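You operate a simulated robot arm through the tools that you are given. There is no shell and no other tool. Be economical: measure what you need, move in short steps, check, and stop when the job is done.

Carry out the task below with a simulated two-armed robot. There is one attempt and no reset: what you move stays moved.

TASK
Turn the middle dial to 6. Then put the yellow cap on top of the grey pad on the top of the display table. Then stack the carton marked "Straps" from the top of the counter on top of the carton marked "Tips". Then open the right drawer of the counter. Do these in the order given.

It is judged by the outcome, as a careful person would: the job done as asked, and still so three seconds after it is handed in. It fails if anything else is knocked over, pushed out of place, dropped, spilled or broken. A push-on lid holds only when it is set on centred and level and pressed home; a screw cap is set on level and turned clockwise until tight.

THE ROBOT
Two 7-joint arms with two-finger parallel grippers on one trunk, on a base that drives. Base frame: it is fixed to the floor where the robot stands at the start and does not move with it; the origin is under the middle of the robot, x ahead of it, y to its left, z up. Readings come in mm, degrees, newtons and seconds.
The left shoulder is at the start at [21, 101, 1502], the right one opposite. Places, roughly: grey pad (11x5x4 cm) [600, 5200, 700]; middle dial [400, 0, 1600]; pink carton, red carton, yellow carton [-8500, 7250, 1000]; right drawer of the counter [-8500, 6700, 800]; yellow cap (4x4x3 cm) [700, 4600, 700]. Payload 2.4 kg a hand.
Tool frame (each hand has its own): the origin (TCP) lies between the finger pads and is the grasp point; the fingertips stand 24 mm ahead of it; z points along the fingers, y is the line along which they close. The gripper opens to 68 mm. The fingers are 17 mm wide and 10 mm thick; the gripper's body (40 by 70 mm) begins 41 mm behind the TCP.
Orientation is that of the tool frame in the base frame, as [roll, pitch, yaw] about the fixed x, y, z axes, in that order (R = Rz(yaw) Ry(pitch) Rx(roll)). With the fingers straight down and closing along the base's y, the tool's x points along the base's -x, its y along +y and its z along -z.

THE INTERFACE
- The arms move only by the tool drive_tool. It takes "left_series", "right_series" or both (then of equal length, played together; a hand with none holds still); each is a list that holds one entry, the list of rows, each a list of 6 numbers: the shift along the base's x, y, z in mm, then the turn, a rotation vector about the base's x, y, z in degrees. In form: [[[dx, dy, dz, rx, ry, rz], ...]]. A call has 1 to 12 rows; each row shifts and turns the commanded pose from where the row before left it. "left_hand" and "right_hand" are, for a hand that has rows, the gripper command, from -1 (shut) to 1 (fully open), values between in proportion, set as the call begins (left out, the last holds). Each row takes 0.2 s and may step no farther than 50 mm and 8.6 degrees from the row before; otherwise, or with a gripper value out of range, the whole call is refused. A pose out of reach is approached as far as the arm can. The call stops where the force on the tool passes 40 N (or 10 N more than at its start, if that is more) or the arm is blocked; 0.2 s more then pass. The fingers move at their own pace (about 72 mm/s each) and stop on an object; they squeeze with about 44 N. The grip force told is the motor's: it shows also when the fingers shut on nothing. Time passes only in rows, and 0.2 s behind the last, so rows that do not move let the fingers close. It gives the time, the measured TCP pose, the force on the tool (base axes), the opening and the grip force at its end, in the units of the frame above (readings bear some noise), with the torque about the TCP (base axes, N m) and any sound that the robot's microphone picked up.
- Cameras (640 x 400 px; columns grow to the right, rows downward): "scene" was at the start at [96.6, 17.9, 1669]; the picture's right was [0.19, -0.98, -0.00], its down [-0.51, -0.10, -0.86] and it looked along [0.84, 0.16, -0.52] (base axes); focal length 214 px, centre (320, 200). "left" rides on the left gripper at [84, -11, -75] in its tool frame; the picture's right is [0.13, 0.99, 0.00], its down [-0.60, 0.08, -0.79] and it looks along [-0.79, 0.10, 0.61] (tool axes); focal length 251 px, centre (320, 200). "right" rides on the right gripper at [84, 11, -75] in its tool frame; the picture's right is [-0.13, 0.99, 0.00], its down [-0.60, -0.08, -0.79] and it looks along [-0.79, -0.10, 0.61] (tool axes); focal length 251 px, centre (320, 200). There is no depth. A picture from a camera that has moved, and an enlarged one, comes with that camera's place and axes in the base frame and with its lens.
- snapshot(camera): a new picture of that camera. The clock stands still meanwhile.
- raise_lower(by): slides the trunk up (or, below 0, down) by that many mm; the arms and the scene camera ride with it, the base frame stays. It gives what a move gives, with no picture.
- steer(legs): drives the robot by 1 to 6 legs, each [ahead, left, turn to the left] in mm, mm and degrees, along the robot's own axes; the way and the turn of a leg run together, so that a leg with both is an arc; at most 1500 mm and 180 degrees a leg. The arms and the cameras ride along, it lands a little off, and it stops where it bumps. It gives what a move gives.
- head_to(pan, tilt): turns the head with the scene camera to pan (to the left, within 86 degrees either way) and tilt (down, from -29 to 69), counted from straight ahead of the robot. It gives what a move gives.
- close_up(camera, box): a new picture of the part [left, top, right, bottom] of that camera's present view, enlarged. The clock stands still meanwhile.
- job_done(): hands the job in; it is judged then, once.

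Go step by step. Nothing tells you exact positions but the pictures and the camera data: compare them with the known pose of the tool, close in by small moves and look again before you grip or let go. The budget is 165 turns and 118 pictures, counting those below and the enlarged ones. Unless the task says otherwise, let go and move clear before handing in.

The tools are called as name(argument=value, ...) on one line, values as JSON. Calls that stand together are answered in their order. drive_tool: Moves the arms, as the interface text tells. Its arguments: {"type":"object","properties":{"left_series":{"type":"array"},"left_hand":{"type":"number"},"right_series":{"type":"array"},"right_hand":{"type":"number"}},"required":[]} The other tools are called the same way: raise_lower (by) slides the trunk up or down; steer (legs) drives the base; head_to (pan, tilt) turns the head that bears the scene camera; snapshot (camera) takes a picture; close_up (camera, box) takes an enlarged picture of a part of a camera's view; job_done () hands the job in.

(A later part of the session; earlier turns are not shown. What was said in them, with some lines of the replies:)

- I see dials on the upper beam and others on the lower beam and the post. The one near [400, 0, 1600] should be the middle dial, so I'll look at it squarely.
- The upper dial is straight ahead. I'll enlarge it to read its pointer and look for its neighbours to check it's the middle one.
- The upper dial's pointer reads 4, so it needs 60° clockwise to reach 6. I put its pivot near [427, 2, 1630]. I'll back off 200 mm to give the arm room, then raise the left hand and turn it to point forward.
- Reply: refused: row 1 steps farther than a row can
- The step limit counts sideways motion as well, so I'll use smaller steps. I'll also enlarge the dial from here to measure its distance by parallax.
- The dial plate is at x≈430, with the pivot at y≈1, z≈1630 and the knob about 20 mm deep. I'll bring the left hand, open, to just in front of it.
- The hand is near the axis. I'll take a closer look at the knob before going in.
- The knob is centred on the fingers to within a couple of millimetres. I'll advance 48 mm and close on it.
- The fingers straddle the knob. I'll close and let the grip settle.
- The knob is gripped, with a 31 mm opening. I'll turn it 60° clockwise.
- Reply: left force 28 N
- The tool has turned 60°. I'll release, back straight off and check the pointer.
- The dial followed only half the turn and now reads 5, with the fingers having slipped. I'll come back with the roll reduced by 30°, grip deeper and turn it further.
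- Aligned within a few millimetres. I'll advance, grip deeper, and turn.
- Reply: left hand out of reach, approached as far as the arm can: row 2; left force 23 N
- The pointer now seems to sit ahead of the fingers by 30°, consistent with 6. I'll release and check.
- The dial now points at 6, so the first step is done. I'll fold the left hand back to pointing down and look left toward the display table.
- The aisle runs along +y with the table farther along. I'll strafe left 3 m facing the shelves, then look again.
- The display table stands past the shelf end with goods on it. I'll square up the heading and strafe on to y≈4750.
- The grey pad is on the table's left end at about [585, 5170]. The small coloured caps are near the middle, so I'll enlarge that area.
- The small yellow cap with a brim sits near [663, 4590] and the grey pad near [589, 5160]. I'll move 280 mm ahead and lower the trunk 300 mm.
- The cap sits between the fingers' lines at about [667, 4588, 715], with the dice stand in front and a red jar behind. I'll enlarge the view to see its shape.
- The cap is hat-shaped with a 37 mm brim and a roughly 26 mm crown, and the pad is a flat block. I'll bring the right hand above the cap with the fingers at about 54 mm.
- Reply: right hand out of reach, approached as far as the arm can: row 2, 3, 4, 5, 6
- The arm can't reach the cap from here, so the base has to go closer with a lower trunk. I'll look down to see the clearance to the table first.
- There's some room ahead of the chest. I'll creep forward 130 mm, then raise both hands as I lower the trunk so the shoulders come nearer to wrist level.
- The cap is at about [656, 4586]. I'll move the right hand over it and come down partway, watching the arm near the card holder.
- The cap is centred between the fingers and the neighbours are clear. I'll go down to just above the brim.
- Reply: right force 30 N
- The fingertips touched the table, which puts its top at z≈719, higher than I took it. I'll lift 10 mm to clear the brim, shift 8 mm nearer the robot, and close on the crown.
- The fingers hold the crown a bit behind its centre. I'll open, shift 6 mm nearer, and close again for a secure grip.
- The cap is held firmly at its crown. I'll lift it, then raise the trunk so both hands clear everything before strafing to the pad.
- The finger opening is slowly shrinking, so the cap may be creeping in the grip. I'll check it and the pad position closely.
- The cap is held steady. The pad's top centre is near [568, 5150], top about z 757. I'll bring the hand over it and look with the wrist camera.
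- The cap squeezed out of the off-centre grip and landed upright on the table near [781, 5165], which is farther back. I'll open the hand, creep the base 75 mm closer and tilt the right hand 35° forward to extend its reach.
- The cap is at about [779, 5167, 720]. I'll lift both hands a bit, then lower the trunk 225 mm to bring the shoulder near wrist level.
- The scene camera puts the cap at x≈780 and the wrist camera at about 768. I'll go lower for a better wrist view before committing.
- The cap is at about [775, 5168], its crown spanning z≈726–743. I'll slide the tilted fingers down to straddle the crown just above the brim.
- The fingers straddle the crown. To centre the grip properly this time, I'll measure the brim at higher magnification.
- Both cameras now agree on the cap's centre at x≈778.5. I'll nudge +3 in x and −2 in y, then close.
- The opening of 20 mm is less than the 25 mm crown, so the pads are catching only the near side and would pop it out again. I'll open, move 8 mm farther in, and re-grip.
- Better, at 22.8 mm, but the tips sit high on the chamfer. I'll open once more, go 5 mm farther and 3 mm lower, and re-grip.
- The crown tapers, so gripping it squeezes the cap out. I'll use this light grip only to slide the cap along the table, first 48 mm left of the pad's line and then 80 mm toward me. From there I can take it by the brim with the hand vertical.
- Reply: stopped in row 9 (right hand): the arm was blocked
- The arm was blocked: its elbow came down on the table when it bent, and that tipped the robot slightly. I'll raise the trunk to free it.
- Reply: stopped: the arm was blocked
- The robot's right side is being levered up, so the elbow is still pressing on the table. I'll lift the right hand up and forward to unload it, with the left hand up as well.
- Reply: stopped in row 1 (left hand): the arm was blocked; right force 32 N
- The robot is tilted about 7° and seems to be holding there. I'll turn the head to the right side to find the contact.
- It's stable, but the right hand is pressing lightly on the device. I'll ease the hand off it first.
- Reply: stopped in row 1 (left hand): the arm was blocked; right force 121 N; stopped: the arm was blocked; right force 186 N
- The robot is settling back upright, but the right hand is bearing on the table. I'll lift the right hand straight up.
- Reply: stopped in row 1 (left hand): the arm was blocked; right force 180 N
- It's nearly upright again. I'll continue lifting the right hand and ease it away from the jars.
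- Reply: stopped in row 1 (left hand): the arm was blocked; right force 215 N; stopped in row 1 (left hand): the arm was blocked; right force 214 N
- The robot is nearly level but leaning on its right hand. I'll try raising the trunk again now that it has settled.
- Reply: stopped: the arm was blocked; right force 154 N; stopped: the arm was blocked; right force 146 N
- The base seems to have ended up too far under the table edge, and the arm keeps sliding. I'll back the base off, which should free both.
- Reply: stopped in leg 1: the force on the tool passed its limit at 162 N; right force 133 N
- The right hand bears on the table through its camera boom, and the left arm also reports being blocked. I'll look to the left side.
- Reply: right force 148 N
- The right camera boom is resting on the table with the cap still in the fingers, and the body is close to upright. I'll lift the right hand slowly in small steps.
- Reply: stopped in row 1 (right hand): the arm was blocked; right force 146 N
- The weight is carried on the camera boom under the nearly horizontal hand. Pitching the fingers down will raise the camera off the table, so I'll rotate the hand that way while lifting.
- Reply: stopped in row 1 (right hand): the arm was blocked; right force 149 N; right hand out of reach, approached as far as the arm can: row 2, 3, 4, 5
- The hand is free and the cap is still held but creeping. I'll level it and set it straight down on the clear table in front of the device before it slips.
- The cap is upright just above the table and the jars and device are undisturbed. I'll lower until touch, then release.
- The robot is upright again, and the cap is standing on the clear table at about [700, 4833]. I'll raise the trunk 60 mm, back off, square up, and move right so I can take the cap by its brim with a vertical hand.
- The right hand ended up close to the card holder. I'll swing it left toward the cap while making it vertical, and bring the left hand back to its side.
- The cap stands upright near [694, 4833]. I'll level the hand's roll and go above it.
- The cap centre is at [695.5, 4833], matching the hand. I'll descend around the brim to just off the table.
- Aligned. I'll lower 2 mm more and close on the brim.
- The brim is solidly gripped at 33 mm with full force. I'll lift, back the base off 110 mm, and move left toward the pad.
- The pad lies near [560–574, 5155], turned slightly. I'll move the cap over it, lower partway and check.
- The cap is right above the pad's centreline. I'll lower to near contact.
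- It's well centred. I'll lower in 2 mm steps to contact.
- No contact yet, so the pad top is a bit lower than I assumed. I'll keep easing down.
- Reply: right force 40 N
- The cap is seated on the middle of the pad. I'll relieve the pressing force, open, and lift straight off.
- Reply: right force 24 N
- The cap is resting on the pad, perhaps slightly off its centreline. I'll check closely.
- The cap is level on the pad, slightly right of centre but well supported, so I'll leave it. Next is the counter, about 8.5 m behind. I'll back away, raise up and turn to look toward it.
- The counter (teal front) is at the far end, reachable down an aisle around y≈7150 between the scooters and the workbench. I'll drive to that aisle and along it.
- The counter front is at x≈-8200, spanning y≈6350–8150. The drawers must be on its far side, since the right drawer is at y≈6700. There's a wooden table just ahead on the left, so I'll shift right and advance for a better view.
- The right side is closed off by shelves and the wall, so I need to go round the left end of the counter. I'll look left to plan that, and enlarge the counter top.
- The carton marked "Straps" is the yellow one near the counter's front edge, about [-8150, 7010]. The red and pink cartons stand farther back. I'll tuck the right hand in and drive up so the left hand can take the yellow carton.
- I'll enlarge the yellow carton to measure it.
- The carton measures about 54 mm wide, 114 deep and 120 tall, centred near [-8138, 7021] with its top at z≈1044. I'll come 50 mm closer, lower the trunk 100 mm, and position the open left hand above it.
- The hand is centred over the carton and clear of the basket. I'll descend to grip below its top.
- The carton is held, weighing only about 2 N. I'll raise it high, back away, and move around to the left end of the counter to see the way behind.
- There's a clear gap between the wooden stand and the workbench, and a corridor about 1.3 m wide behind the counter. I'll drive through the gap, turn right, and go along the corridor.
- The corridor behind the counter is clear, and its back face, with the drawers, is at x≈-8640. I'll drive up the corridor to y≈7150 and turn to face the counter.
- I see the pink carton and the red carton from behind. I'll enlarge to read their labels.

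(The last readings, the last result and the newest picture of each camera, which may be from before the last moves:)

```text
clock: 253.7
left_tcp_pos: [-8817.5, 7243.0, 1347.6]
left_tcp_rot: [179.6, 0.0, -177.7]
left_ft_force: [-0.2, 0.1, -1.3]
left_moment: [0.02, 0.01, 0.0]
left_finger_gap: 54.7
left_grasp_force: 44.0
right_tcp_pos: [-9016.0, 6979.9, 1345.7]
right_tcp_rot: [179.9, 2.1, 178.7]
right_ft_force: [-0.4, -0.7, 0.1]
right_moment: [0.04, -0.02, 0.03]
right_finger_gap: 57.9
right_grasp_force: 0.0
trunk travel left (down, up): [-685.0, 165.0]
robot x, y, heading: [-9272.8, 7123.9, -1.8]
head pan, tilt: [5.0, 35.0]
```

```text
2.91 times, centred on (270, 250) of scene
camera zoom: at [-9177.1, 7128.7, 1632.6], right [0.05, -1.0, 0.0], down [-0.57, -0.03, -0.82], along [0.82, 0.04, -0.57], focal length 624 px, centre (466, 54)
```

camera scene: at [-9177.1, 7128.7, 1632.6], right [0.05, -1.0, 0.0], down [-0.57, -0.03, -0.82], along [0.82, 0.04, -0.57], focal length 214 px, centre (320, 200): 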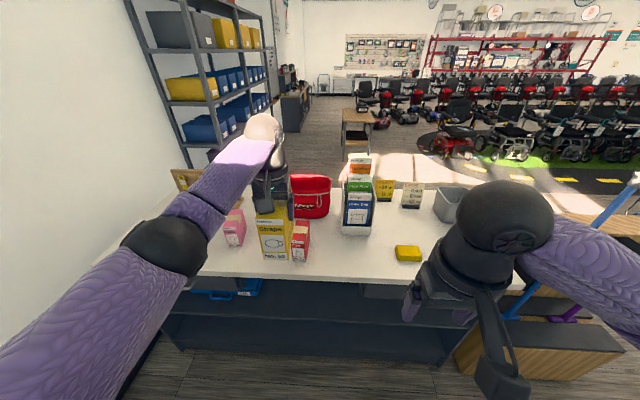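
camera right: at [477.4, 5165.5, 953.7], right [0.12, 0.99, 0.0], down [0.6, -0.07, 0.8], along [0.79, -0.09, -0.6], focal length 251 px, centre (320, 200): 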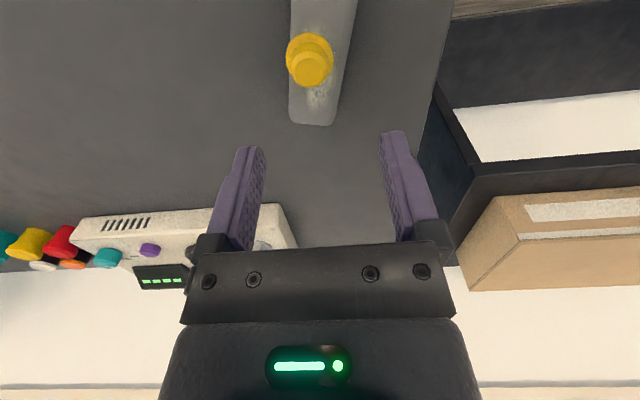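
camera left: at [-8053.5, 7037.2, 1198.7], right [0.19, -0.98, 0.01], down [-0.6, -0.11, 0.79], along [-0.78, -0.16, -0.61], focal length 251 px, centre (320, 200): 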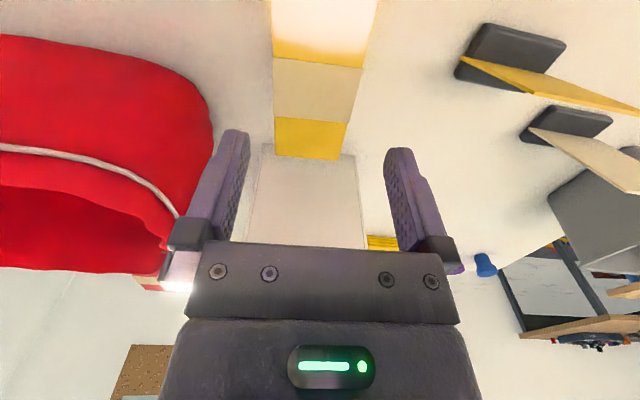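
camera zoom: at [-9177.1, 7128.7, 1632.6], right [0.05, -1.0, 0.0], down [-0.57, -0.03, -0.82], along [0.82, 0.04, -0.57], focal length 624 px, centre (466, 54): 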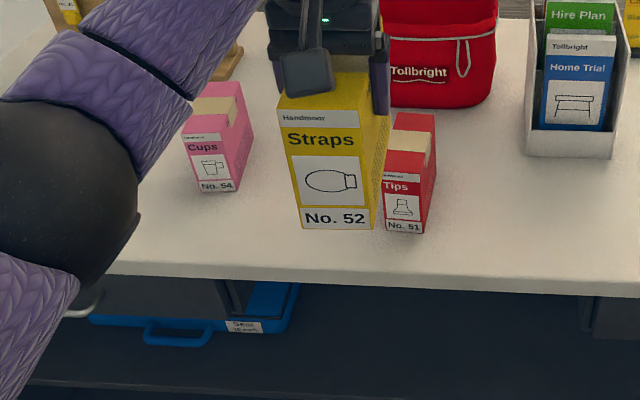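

Red is marked "Tips" and sits at about [-8545, 7247] with its top near z 1035. I'll drive in so the Straps carton is over it, lower the trunk, and check alignment.

steer(legs=[[268, 8, 0]])

raise_lower(by=-150)

head_to(pan=15, tilt=45)

snapshot(camera="scene")

snapshot(camera="left")

```text
clock: 255.7
left_tcp_pos: [-8547.3, 7242.2, 1347.5]
left_tcp_rot: [179.5, 0.1, -177.7]
left_ft_force: [-0.3, -1.1, -1.9]
left_moment: [-0.01, 0.07, 0.03]
left_finger_gap: 54.9
left_grasp_force: 44.2
right_tcp_pos: [-8748.2, 6979.1, 1345.4]
right_tcp_rot: [179.8, 2.2, 178.7]
right_ft_force: [-0.1, -0.3, -0.5]
right_moment: [0.01, 0.01, 0.01]
right_finger_gap: 57.8
right_grasp_force: 0.0
trunk travel left (down, up): [-685.0, 165.0]
robot x, y, heading: [-9006.4, 7119.3, -2.0]
head pan, tilt: [5.0, 35.0]
```

```text
clock: 257.4
left_tcp_pos: [-8547.4, 7242.2, 1197.4]
left_tcp_rot: [179.7, 0.1, -177.8]
left_ft_force: [-0.1, -0.3, -1.7]
left_moment: [-0.03, 0.0, -0.03]
left_finger_gap: 54.4
left_grasp_force: 43.8
right_tcp_pos: [-8747.2, 6979.7, 1196.4]
right_tcp_rot: [179.9, 2.2, 178.8]
right_ft_force: [0.2, 0.8, -0.6]
right_moment: [-0.01, 0.02, -0.01]
right_finger_gap: 57.9
right_grasp_force: 0.0
trunk travel left (down, up): [-535.0, 315.0]
robot x, y, heading: [-9006.2, 7122.3, -1.8]
head pan, tilt: [5.0, 35.0]
```

```text
clock: 258.1
left_tcp_pos: [-8548.5, 7242.2, 1196.6]
left_tcp_rot: [179.5, 0.0, -177.7]
left_ft_force: [0.2, 0.6, -2.0]
left_moment: [0.0, 0.01, 0.0]
left_finger_gap: 54.7
left_grasp_force: 43.5
right_tcp_pos: [-8747.2, 6979.3, 1196.5]
right_tcp_rot: [180.0, 2.1, 178.7]
right_ft_force: [-1.1, -0.1, 0.3]
right_moment: [-0.01, 0.0, 0.01]
right_finger_gap: 57.6
right_grasp_force: 0.0
trunk travel left (down, up): [-535.0, 315.0]
robot x, y, heading: [-9002.7, 7122.6, -1.7]
head pan, tilt: [15.0, 45.0]
```

```text
10 pictures are left
camera scene: at [-8910.4, 7141.4, 1467.7], right [0.23, -0.97, 0.0], down [-0.69, -0.16, -0.71], along [0.69, 0.16, -0.71], focal length 214 px, centre (320, 200)
```

scene: 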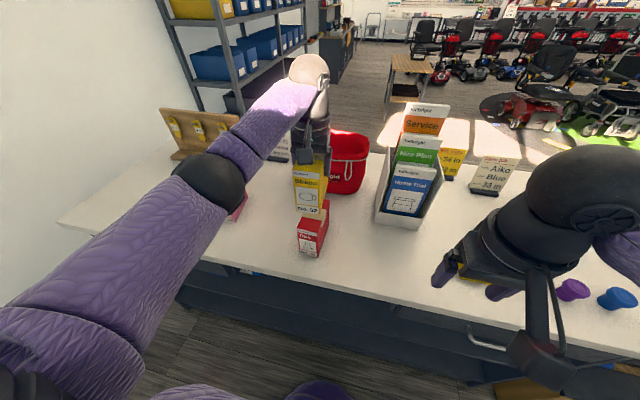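

```text
9 pictures are left
camera left: at [-8630.9, 7227.4, 1272.9], right [-0.17, 0.99, 0.01], down [0.6, 0.1, 0.79], along [0.78, 0.14, -0.61], focal length 251 px, centre (320, 200)
```

left: 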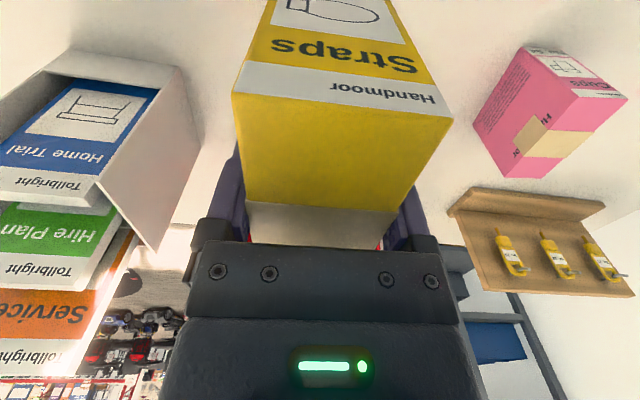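

The Straps carton hangs over the red one. I'll enlarge the scene view to measure the alignment.

close_up(camera="scene", box=[260, 150, 360, 265])

```text
3.48 times, centred on (310, 208) of scene
camera zoom: at [-8910.4, 7141.4, 1467.7], right [0.23, -0.97, 0.0], down [-0.69, -0.16, -0.71], along [0.69, 0.16, -0.71], focal length 746 px, centre (355, 174)
```

zoom: 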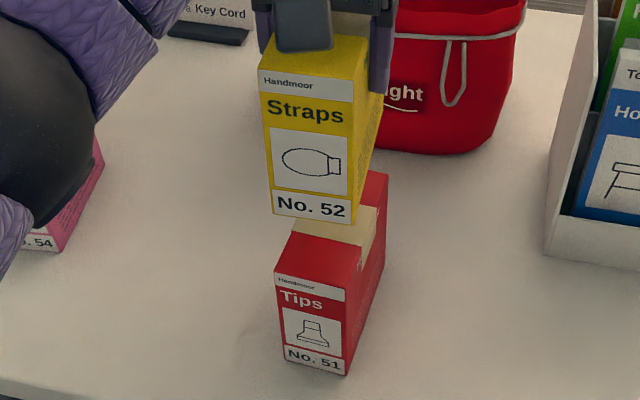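

The Straps carton is about 4 mm far in x, 2 mm off in y, and turned roughly 6° relative to the red one. I'll correct this and lower to just above the red top (expected contact near TCP z 1132).

drive_tool(left_series=[[[-3, -2, -10, 0, 0, -3], [0, 0, -20, 0, 0, -3], [0, 0, -15, 0, 0, 0], [0, 0, -10, 0, 0, 0], [0, 0, 0, 0, 0, 0]]])

close_up(camera="scene", box=[260, 150, 360, 265])

```text
clock: 259.3
left_tcp_pos: [-8552.6, 7239.2, 1141.9]
left_tcp_rot: [179.6, 0.0, 176.3]
left_ft_force: [0.2, 0.3, -2.5]
left_moment: [0.03, 0.05, -0.01]
left_finger_gap: 54.6
left_grasp_force: 43.8
right_tcp_pos: [-8747.5, 6979.3, 1195.8]
right_tcp_rot: [179.8, 2.1, 178.7]
right_ft_force: [0.1, -0.2, -0.4]
right_moment: [0.01, 0.0, 0.02]
right_finger_gap: 57.9
right_grasp_force: 0.0
trunk travel left (down, up): [-535.0, 315.0]
robot x, y, heading: [-9003.1, 7124.2, -1.9]
head pan, tilt: [15.0, 45.0]
```

```text
3.48 times, centred on (310, 208) of scene
camera zoom: at [-8910.5, 7141.4, 1467.6], right [0.23, -0.97, 0.0], down [-0.69, -0.16, -0.71], along [0.69, 0.16, -0.71], focal length 746 px, centre (355, 174)
```

zoom: 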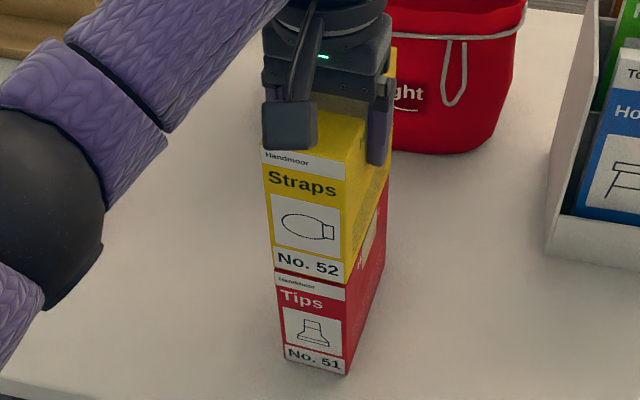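

The alignment is very good. I'll shift 3 mm away from me and ease down to contact.

drive_tool(left_series=[[[3, 0, -2, 0, 0, 0], [0, 0, -2, 0, 0, 0], [0, 0, -2, 0, 0, 0], [0, 0, -1, 0, 0, 0], [0, 0, 0, 0, 0, 0]]])

drive_tool(left_series=[[[0, 0, -1, 0, 0, 0], [0, 0, -1, 0, 0, 0], [0, 0, 0, 0, 0, 0]]])

```text
clock: 260.5
left_tcp_pos: [-8548.7, 7239.2, 1138.0]
left_tcp_rot: [179.6, 0.4, 176.2]
left_ft_force: [6.8, 4.0, 36.3]
left_moment: [0.07, 0.8, -0.07]
left_finger_gap: 54.4
left_grasp_force: 43.8
right_tcp_pos: [-8748.3, 6979.3, 1197.3]
right_tcp_rot: [179.9, 2.3, 178.8]
right_ft_force: [0.2, 0.1, 0.2]
right_moment: [0.0, 0.01, 0.0]
right_finger_gap: 58.0
right_grasp_force: 0.0
trunk travel left (down, up): [-535.0, 315.0]
robot x, y, heading: [-9004.9, 7121.9, -2.0]
head pan, tilt: [15.0, 45.0]
```

```text
clock: 261.3
left_tcp_pos: [-8548.7, 7238.5, 1136.0]
left_tcp_rot: [179.6, 0.3, 176.3]
left_ft_force: [4.8, 4.5, 42.5]
left_moment: [-0.05, -0.18, 0.07]
left_finger_gap: 54.6
left_grasp_force: 43.7
right_tcp_pos: [-8749.0, 6978.6, 1197.5]
right_tcp_rot: [179.9, 2.3, 178.6]
right_ft_force: [-0.6, 0.7, 0.1]
right_moment: [0.02, -0.01, -0.01]
right_finger_gap: 57.8
right_grasp_force: 0.0
trunk travel left (down, up): [-535.0, 315.0]
robot x, y, heading: [-9006.2, 7123.6, -2.0]
head pan, tilt: [15.0, 45.0]
```

It's seated on the red carton. I'll relieve the pressure, open, and lift straight off.

drive_tool(left_series=[[[0, 0, 3, 0, 0, 0], [0, 0, 0, 0, 0, 0]]])

drive_tool(left_series=[[[0, 0, 0, 0, 0, 0], [0, 0, 0, 0, 0, 0], [0, 0, 20, 0, 0, 0], [0, 0, 45, 0, 0, 0], [0, 0, 45, 0, 0, 0], [-30, 0, 30, 0, 0, 0], [-45, 0, 0, 0, 0, 0], [-45, 0, 0, 0, 0, 0]]], left_hand=1)

head_to(pan=-15, tilt=45)

snapshot(camera="scene")

```text
clock: 261.9
left_tcp_pos: [-8548.7, 7239.6, 1135.9]
left_tcp_rot: [179.6, -0.1, 176.2]
left_ft_force: [0.3, 1.4, 8.2]
left_moment: [-0.2, -0.67, 0.05]
left_finger_gap: 55.0
left_grasp_force: 44.4
right_tcp_pos: [-8748.4, 6979.3, 1196.2]
right_tcp_rot: [179.9, 2.3, 178.6]
right_ft_force: [0.2, 0.2, -0.7]
right_moment: [0.02, 0.03, 0.02]
right_finger_gap: 57.7
right_grasp_force: 0.2
trunk travel left (down, up): [-535.0, 315.0]
robot x, y, heading: [-9002.4, 7124.2, -1.9]
head pan, tilt: [15.0, 45.0]
```

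```text
clock: 263.7
left_tcp_pos: [-8666.3, 7236.5, 1278.4]
left_tcp_rot: [179.6, 0.0, 176.3]
left_ft_force: [-0.3, 0.6, 1.0]
left_moment: [-0.02, -0.01, 0.01]
left_finger_gap: 68.0
left_grasp_force: 0.1
right_tcp_pos: [-8748.4, 6981.1, 1198.1]
right_tcp_rot: [179.9, 2.2, 178.7]
right_ft_force: [-0.2, 0.1, 0.0]
right_moment: [0.01, -0.03, -0.01]
right_finger_gap: 57.6
right_grasp_force: 0.0
trunk travel left (down, up): [-535.0, 315.0]
robot x, y, heading: [-9007.0, 7128.5, -1.9]
head pan, tilt: [15.0, 45.0]
```

```text
clock: 264.7
left_tcp_pos: [-8665.7, 7236.3, 1277.0]
left_tcp_rot: [179.6, 0.0, 176.3]
left_ft_force: [0.0, -0.9, 0.2]
left_moment: [-0.05, -0.01, -0.01]
left_finger_gap: 67.9
left_grasp_force: 0.0
right_tcp_pos: [-8747.7, 6980.4, 1195.9]
right_tcp_rot: [179.9, 2.2, 178.8]
right_ft_force: [-0.8, -0.4, 0.0]
right_moment: [-0.01, -0.02, -0.05]
right_finger_gap: 57.7
right_grasp_force: 0.2
trunk travel left (down, up): [-535.0, 315.0]
robot x, y, heading: [-9002.9, 7123.0, -2.1]
head pan, tilt: [-15.0, 45.0]
```

```text
6 pictures are left
camera scene: at [-8912.0, 7099.4, 1467.6], right [-0.29, -0.96, 0.0], down [-0.68, 0.2, -0.71], along [0.68, -0.2, -0.71], focal length 214 px, centre (320, 200)
```

scene: 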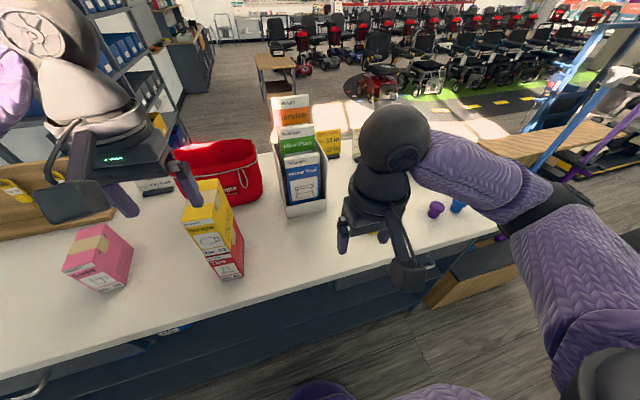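

The stack stands squarely. Now the right drawer, whose handle I take to be near [-8680, 6748, 817]. I'll back off, move right, lower the trunk, and turn the right hand to point forward with the fingers closing vertically.

steer(legs=[[-150, 0, 2.0], [0, -275, 0]])

raise_lower(by=-330)

drive_tool(right_series=[[[6, 0, 4, 0, -7.5, 0], [6, 0, 4, 0, -7.5, 0], [6, 0, 0, 0, -7.5, 0], [6, 0, 0, 0, -7.5, 0], [6, 0, 0, 0, -7.5, 0], [6, 0, 0, 0, -7.5, 0], [6, 0, 0, 0, -7.5, 0], [6, 0, 0, 0, -7.5, 0], [6, 0, 0, 0, -7.5, 0], [6, 0, 0, 0, -7.5, 0], [6, 0, 0, 0, -7.5, 0], [6, 0, 0, 0, -7.5, 0]]], right_hand=1)

drive_tool(right_series=[[[0, 0, 0, -7.5, 0, 0], [0, 0, 0, -7.5, 0, 0], [0, 0, 0, -7.5, 0, 0], [0, 0, 0, -7.5, 0, 0], [0, 0, 0, -7.5, 0, 0], [0, 0, 0, -7.5, 0, 0], [0, 0, 0, -7.5, 0, 0], [0, 0, 0, -7.5, 0, 0], [0, 0, 0, -7.5, 0, 0], [0, 0, 0, -7.5, 0, 0], [0, 0, 0, -7.5, 0, 0], [0, 0, 0, -7.5, 0, 0]]])

```text
clock: 267.6
left_tcp_pos: [-8818.3, 6972.1, 1278.1]
left_tcp_rot: [179.6, 0.0, 178.1]
left_ft_force: [-1.1, 0.1, 1.1]
left_moment: [0.0, -0.04, -0.01]
left_finger_gap: 67.9
left_grasp_force: 0.0
right_tcp_pos: [-8891.4, 6713.4, 1195.8]
right_tcp_rot: [179.9, 2.0, -179.4]
right_ft_force: [-0.1, -0.5, -0.1]
right_moment: [0.0, 0.02, 0.01]
right_finger_gap: 58.0
right_grasp_force: 0.0
trunk travel left (down, up): [-535.0, 315.0]
robot x, y, heading: [-9151.8, 6849.2, 0.3]
head pan, tilt: [-15.0, 45.0]
```

```text
clock: 270.8
left_tcp_pos: [-8817.9, 6973.4, 948.6]
left_tcp_rot: [179.6, 0.1, 178.2]
left_ft_force: [-0.5, -0.7, -0.1]
left_moment: [0.03, 0.0, -0.01]
left_finger_gap: 68.1
left_grasp_force: 0.1
right_tcp_pos: [-8891.9, 6712.1, 866.5]
right_tcp_rot: [179.9, 2.2, -179.4]
right_ft_force: [0.1, -0.9, 0.4]
right_moment: [-0.03, 0.04, 0.0]
right_finger_gap: 57.7
right_grasp_force: 0.0
trunk travel left (down, up): [-205.0, 645.0]
robot x, y, heading: [-9154.1, 6847.5, -0.0]
head pan, tilt: [-15.0, 45.0]
```

```text
clock: 273.4
left_tcp_pos: [-8818.5, 6973.9, 947.3]
left_tcp_rot: [179.7, 0.1, 178.1]
left_ft_force: [0.1, -0.3, -0.4]
left_moment: [0.05, 0.02, 0.03]
left_finger_gap: 68.0
left_grasp_force: 0.0
right_tcp_pos: [-8729.4, 6731.0, 890.1]
right_tcp_rot: [-15.0, 87.8, -14.9]
right_ft_force: [0.0, 0.0, 0.0]
right_moment: [0.02, -0.01, 0.01]
right_finger_gap: 68.0
right_grasp_force: 0.0
right hand out of reach, approached as far as the arm can: row 1, 2, 3, 4, 5, 6, 7, 8
trunk travel left (down, up): [-205.0, 645.0]
robot x, y, heading: [-9151.2, 6846.3, 0.0]
head pan, tilt: [-15.0, 45.0]
```

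```text
clock: 276.0
left_tcp_pos: [-8819.1, 6971.5, 947.9]
left_tcp_rot: [179.6, 0.2, 178.1]
left_ft_force: [-1.1, -0.1, -0.7]
left_moment: [-0.03, 0.01, -0.01]
left_finger_gap: 68.3
left_grasp_force: 0.1
right_tcp_pos: [-8729.0, 6730.8, 889.3]
right_tcp_rot: [-90.0, -0.8, -87.8]
right_ft_force: [-1.8, -0.2, -0.1]
right_moment: [-0.01, 0.04, -0.01]
right_finger_gap: 68.1
right_grasp_force: 0.1
trunk travel left (down, up): [-205.0, 645.0]
robot x, y, heading: [-9154.2, 6847.1, -0.0]
head pan, tilt: [-15.0, 45.0]
```

The hand points forward with its fingers vertical. I'll look at the handle with the head and wrist cameras.

head_to(pan=-20, tilt=45)

snapshot(camera="scene")

snapshot(camera="right")

```text
clock: 276.7
left_tcp_pos: [-8816.9, 6973.6, 946.9]
left_tcp_rot: [179.7, 0.0, 178.1]
left_ft_force: [-0.9, 0.0, 0.0]
left_moment: [-0.02, -0.01, -0.02]
left_finger_gap: 68.1
left_grasp_force: 0.0
right_tcp_pos: [-8729.9, 6731.9, 890.0]
right_tcp_rot: [-90.1, -0.5, -87.7]
right_ft_force: [-0.1, 0.1, -0.5]
right_moment: [0.02, -0.04, 0.01]
right_finger_gap: 67.8
right_grasp_force: 0.1
trunk travel left (down, up): [-205.0, 645.0]
robot x, y, heading: [-9154.4, 6845.9, 0.1]
head pan, tilt: [-20.0, 45.0]
```

```text
5 pictures are left
camera scene: at [-9007.9, 6821.5, 1134.5], right [-0.34, -0.94, 0.0], down [-0.66, 0.24, -0.71], along [0.66, -0.24, -0.71], focal length 214 px, centre (320, 200)
```

scene: 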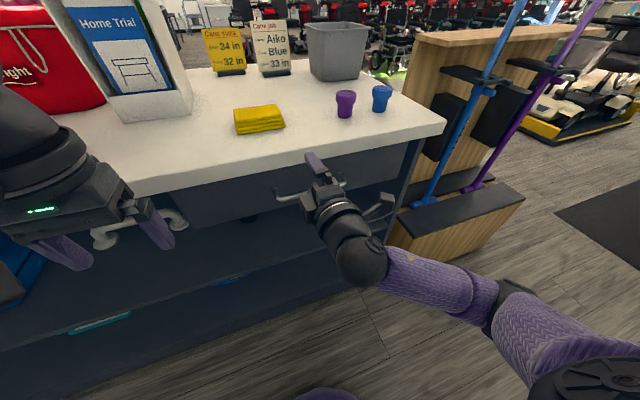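

```text
4 pictures are left
camera right: at [-8803.6, 6645.1, 880.1], right [-0.01, 0.12, -0.99], down [-0.82, 0.57, 0.07], along [0.58, 0.81, 0.09], focal length 251 px, centre (320, 200)
```

right: 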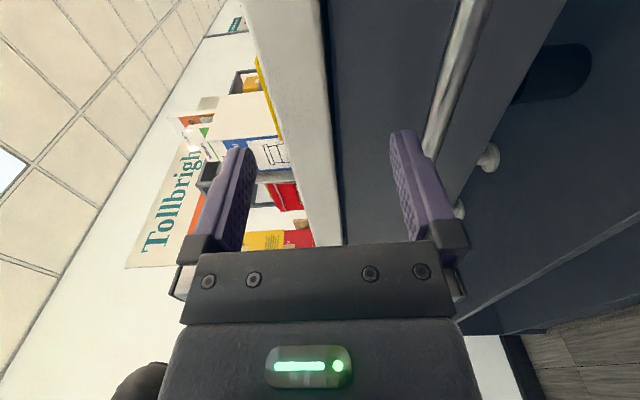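

The wrist and head views together place the handle bar at about x -8680, z 820, running along y from roughly 6650 to 6795. I'll lower the hand 70 mm in front of it and check.

drive_tool(right_series=[[[-10, 0, -20, 0, 0, 0], [0, 0, -25, 0, 0, 0], [0, 0, -24, 0, 0, 0], [0, 0, 0, 0, 0, 0]]])

snapshot(camera="right")

```text
clock: 277.7
left_tcp_pos: [-8818.4, 6973.5, 949.2]
left_tcp_rot: [179.6, 0.1, 178.0]
left_ft_force: [-0.8, 0.3, 0.0]
left_moment: [-0.01, 0.0, 0.0]
left_finger_gap: 68.1
left_grasp_force: 0.0
right_tcp_pos: [-8741.6, 6730.6, 821.7]
right_tcp_rot: [-90.1, -0.7, -87.8]
right_ft_force: [-0.2, -0.3, 0.0]
right_moment: [-0.02, 0.0, -0.02]
right_finger_gap: 68.3
right_grasp_force: 0.1
trunk travel left (down, up): [-205.0, 645.0]
robot x, y, heading: [-9151.6, 6849.3, 0.1]
head pan, tilt: [-20.0, 45.0]
```

```text
3 pictures are left
camera right: at [-8815.1, 6643.2, 811.2], right [-0.01, 0.12, -0.99], down [-0.82, 0.57, 0.07], along [0.58, 0.81, 0.09], focal length 251 px, centre (320, 200)
```

right: 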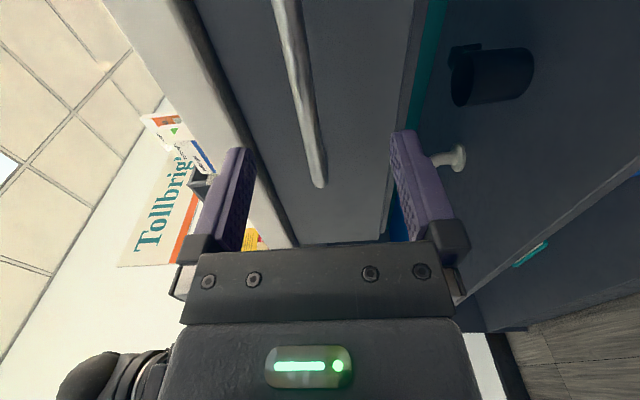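

The bar lies between the fingers' lines, at about x -8692, z 829. I'll raise 7 mm, advance 46 mm, and close on it.

drive_tool(right_series=[[[0, 0, 7, 0, 0, 0], [15, 0, 0, 0, 0, 0], [15, 0, 0, 0, 0, 0], [10, 0, 0, 0, 0, 0], [6, 0, 0, 0, 0, 0]]])

drive_tool(right_series=[[[0, 0, 0, 0, 0, 0], [0, 0, 0, 0, 0, 0], [0, 0, 0, 0, 0, 0], [0, 0, 0, 0, 0, 0]]], right_hand=-1)

```text
clock: 278.9
left_tcp_pos: [-8818.7, 6973.5, 947.3]
left_tcp_rot: [179.6, 0.1, 178.1]
left_ft_force: [0.4, 0.3, 0.3]
left_moment: [-0.02, -0.06, -0.02]
left_finger_gap: 67.6
left_grasp_force: 0.0
right_tcp_pos: [-8693.9, 6729.9, 827.7]
right_tcp_rot: [-90.2, -0.7, -87.8]
right_ft_force: [0.1, 1.1, -0.4]
right_moment: [0.01, 0.03, 0.0]
right_finger_gap: 68.0
right_grasp_force: 0.1
trunk travel left (down, up): [-205.0, 645.0]
robot x, y, heading: [-9152.2, 6844.2, 0.0]
head pan, tilt: [-20.0, 45.0]
```

```text
clock: 279.9
left_tcp_pos: [-8817.9, 6972.9, 946.7]
left_tcp_rot: [179.6, 0.1, 178.1]
left_ft_force: [0.2, -0.3, 1.1]
left_moment: [-0.03, -0.02, -0.03]
left_finger_gap: 67.9
left_grasp_force: 0.0
right_tcp_pos: [-8695.0, 6729.8, 828.8]
right_tcp_rot: [-90.2, -0.5, -87.8]
right_ft_force: [-0.4, 0.5, -0.6]
right_moment: [0.43, 0.01, -0.12]
right_finger_gap: 11.6
right_grasp_force: 31.5
trunk travel left (down, up): [-205.0, 645.0]
robot x, y, heading: [-9152.8, 6846.9, -0.4]
head pan, tilt: [-20.0, 45.0]
```

The bar is gripped at 11.6 mm. I'll pull the drawer by backing the base straight away.

steer(legs=[[-120, 0, 0], [-130, 0, 0]])

snapshot(camera="scene")

```text
clock: 282.0
left_tcp_pos: [-9066.8, 6972.1, 947.0]
left_tcp_rot: [179.6, 0.1, 178.0]
left_ft_force: [0.0, 0.1, 0.5]
left_moment: [0.0, -0.02, -0.01]
left_finger_gap: 67.9
left_grasp_force: 0.0
right_tcp_pos: [-8944.3, 6730.1, 827.0]
right_tcp_rot: [-90.2, -0.6, -88.0]
right_ft_force: [-1.6, 0.0, -1.1]
right_moment: [0.42, -0.03, 0.32]
right_finger_gap: 11.7
right_grasp_force: 32.2
trunk travel left (down, up): [-205.0, 645.0]
robot x, y, heading: [-9400.4, 6852.1, 0.1]
head pan, tilt: [-20.0, 45.0]
```

```text
2 pictures are left
camera scene: at [-9256.9, 6821.5, 1134.5], right [-0.34, -0.94, 0.0], down [-0.66, 0.24, -0.71], along [0.66, -0.24, -0.71], focal length 214 px, centre (320, 200)
```

scene: 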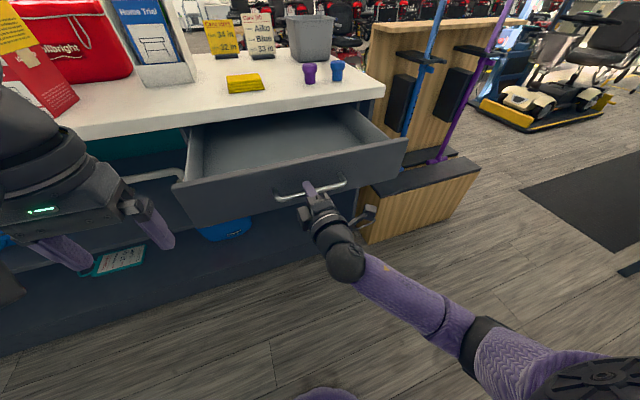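

The right drawer is pulled out about 250 mm. I'll pull it 50 mm further for a clearly open state, then release and back away.

steer(legs=[[-50, 0, 0]])

drive_tool(right_series=[[[0, 0, 0, 0, 0, 0], [0, 0, 0, 0, 0, 0], [0, 0, 0, 0, 0, 0], [0, 0, 0, 0, 0, 0]]], right_hand=1)

steer(legs=[[-110, 0, 0]])

head_to(pan=0, tilt=35)

snapshot(camera="scene")

```text
clock: 282.9
left_tcp_pos: [-9115.9, 6974.1, 947.6]
left_tcp_rot: [179.6, 0.1, 178.1]
left_ft_force: [-0.3, 0.4, -0.2]
left_moment: [-0.01, -0.01, 0.0]
left_finger_gap: 68.1
left_grasp_force: 0.1
right_tcp_pos: [-8993.8, 6730.0, 828.3]
right_tcp_rot: [-90.2, -0.5, -87.9]
right_ft_force: [-1.1, -0.6, -0.1]
right_moment: [0.41, -0.03, 0.51]
right_finger_gap: 11.8
right_grasp_force: 32.2
trunk travel left (down, up): [-205.0, 645.0]
robot x, y, heading: [-9448.2, 6848.0, -0.1]
head pan, tilt: [-20.0, 45.0]
```

```text
clock: 283.9
left_tcp_pos: [-9115.9, 6972.3, 948.1]
left_tcp_rot: [179.6, 0.1, 178.0]
left_ft_force: [0.0, 0.1, 0.4]
left_moment: [-0.05, 0.0, -0.04]
left_finger_gap: 68.1
left_grasp_force: 0.0
right_tcp_pos: [-8993.8, 6729.7, 828.6]
right_tcp_rot: [-90.2, -0.5, -88.0]
right_ft_force: [0.1, 0.1, 0.3]
right_moment: [-0.02, -0.05, 0.02]
right_finger_gap: 67.6
right_grasp_force: 0.2
trunk travel left (down, up): [-205.0, 645.0]
robot x, y, heading: [-9445.8, 6847.8, -0.5]
head pan, tilt: [-20.0, 45.0]
```

```text
clock: 285.1
left_tcp_pos: [-9227.8, 6973.9, 947.6]
left_tcp_rot: [179.5, 0.1, 177.9]
left_ft_force: [0.3, -0.2, -0.1]
left_moment: [-0.01, 0.0, 0.03]
left_finger_gap: 68.0
left_grasp_force: 0.1
right_tcp_pos: [-9105.6, 6729.3, 826.8]
right_tcp_rot: [-90.1, -0.6, -88.1]
right_ft_force: [-0.2, 0.5, 0.2]
right_moment: [-0.01, -0.01, -0.03]
right_finger_gap: 67.9
right_grasp_force: 0.0
trunk travel left (down, up): [-205.0, 645.0]
robot x, y, heading: [-9562.0, 6849.5, -0.1]
head pan, tilt: [-20.0, 45.0]
```

```text
clock: 285.9
left_tcp_pos: [-9228.4, 6973.0, 948.6]
left_tcp_rot: [179.6, 0.1, 177.9]
left_ft_force: [0.3, 1.1, 0.0]
left_moment: [-0.02, 0.02, -0.01]
left_finger_gap: 68.0
left_grasp_force: 0.0
right_tcp_pos: [-9106.1, 6729.3, 827.9]
right_tcp_rot: [-90.2, -0.5, -88.1]
right_ft_force: [-0.4, 0.1, -1.0]
right_moment: [-0.01, 0.0, 0.03]
right_finger_gap: 68.1
right_grasp_force: 0.1
trunk travel left (down, up): [-205.0, 645.0]
robot x, y, heading: [-9561.4, 6849.8, -0.3]
head pan, tilt: [0.0, 35.0]
```

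```text
1 pictures are left
camera scene: at [-9407.3, 6849.7, 1149.3], right [-0.01, -1.0, 0.0], down [-0.57, 0.0, -0.82], along [0.82, 0.0, -0.57], focal length 214 px, centre (320, 200)
```

scene: 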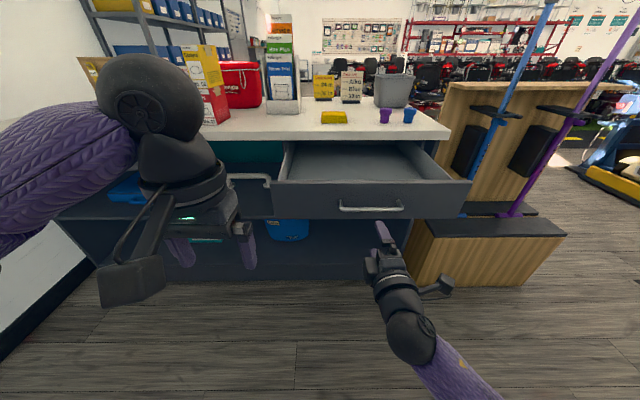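

The right drawer is wide open, Straps is still stacked on Tips, and both hands are empty and clear. I'll hand the job in.

job_done()

```text
The job is handed in.
```

All four steps are finished and handed in, but the yellow cap step did not go cleanly.

- **Dial:** it points at 6.
- **Cap:** it slipped from the gripper once and landed upright on the table. On the next try the right arm jammed against the table, and the robot tipped about 7° and pressed its hand on the table and the device there. The cap is now level on the grey pad, overhanging its right edge by about 2 mm. I saw nothing knocked over or out of place, but I did not check each item on the table afterwards.
- **Cartons:** Straps sits squarely on Tips.
- **Drawer:** the right drawer of the counter is about 300 mm open.
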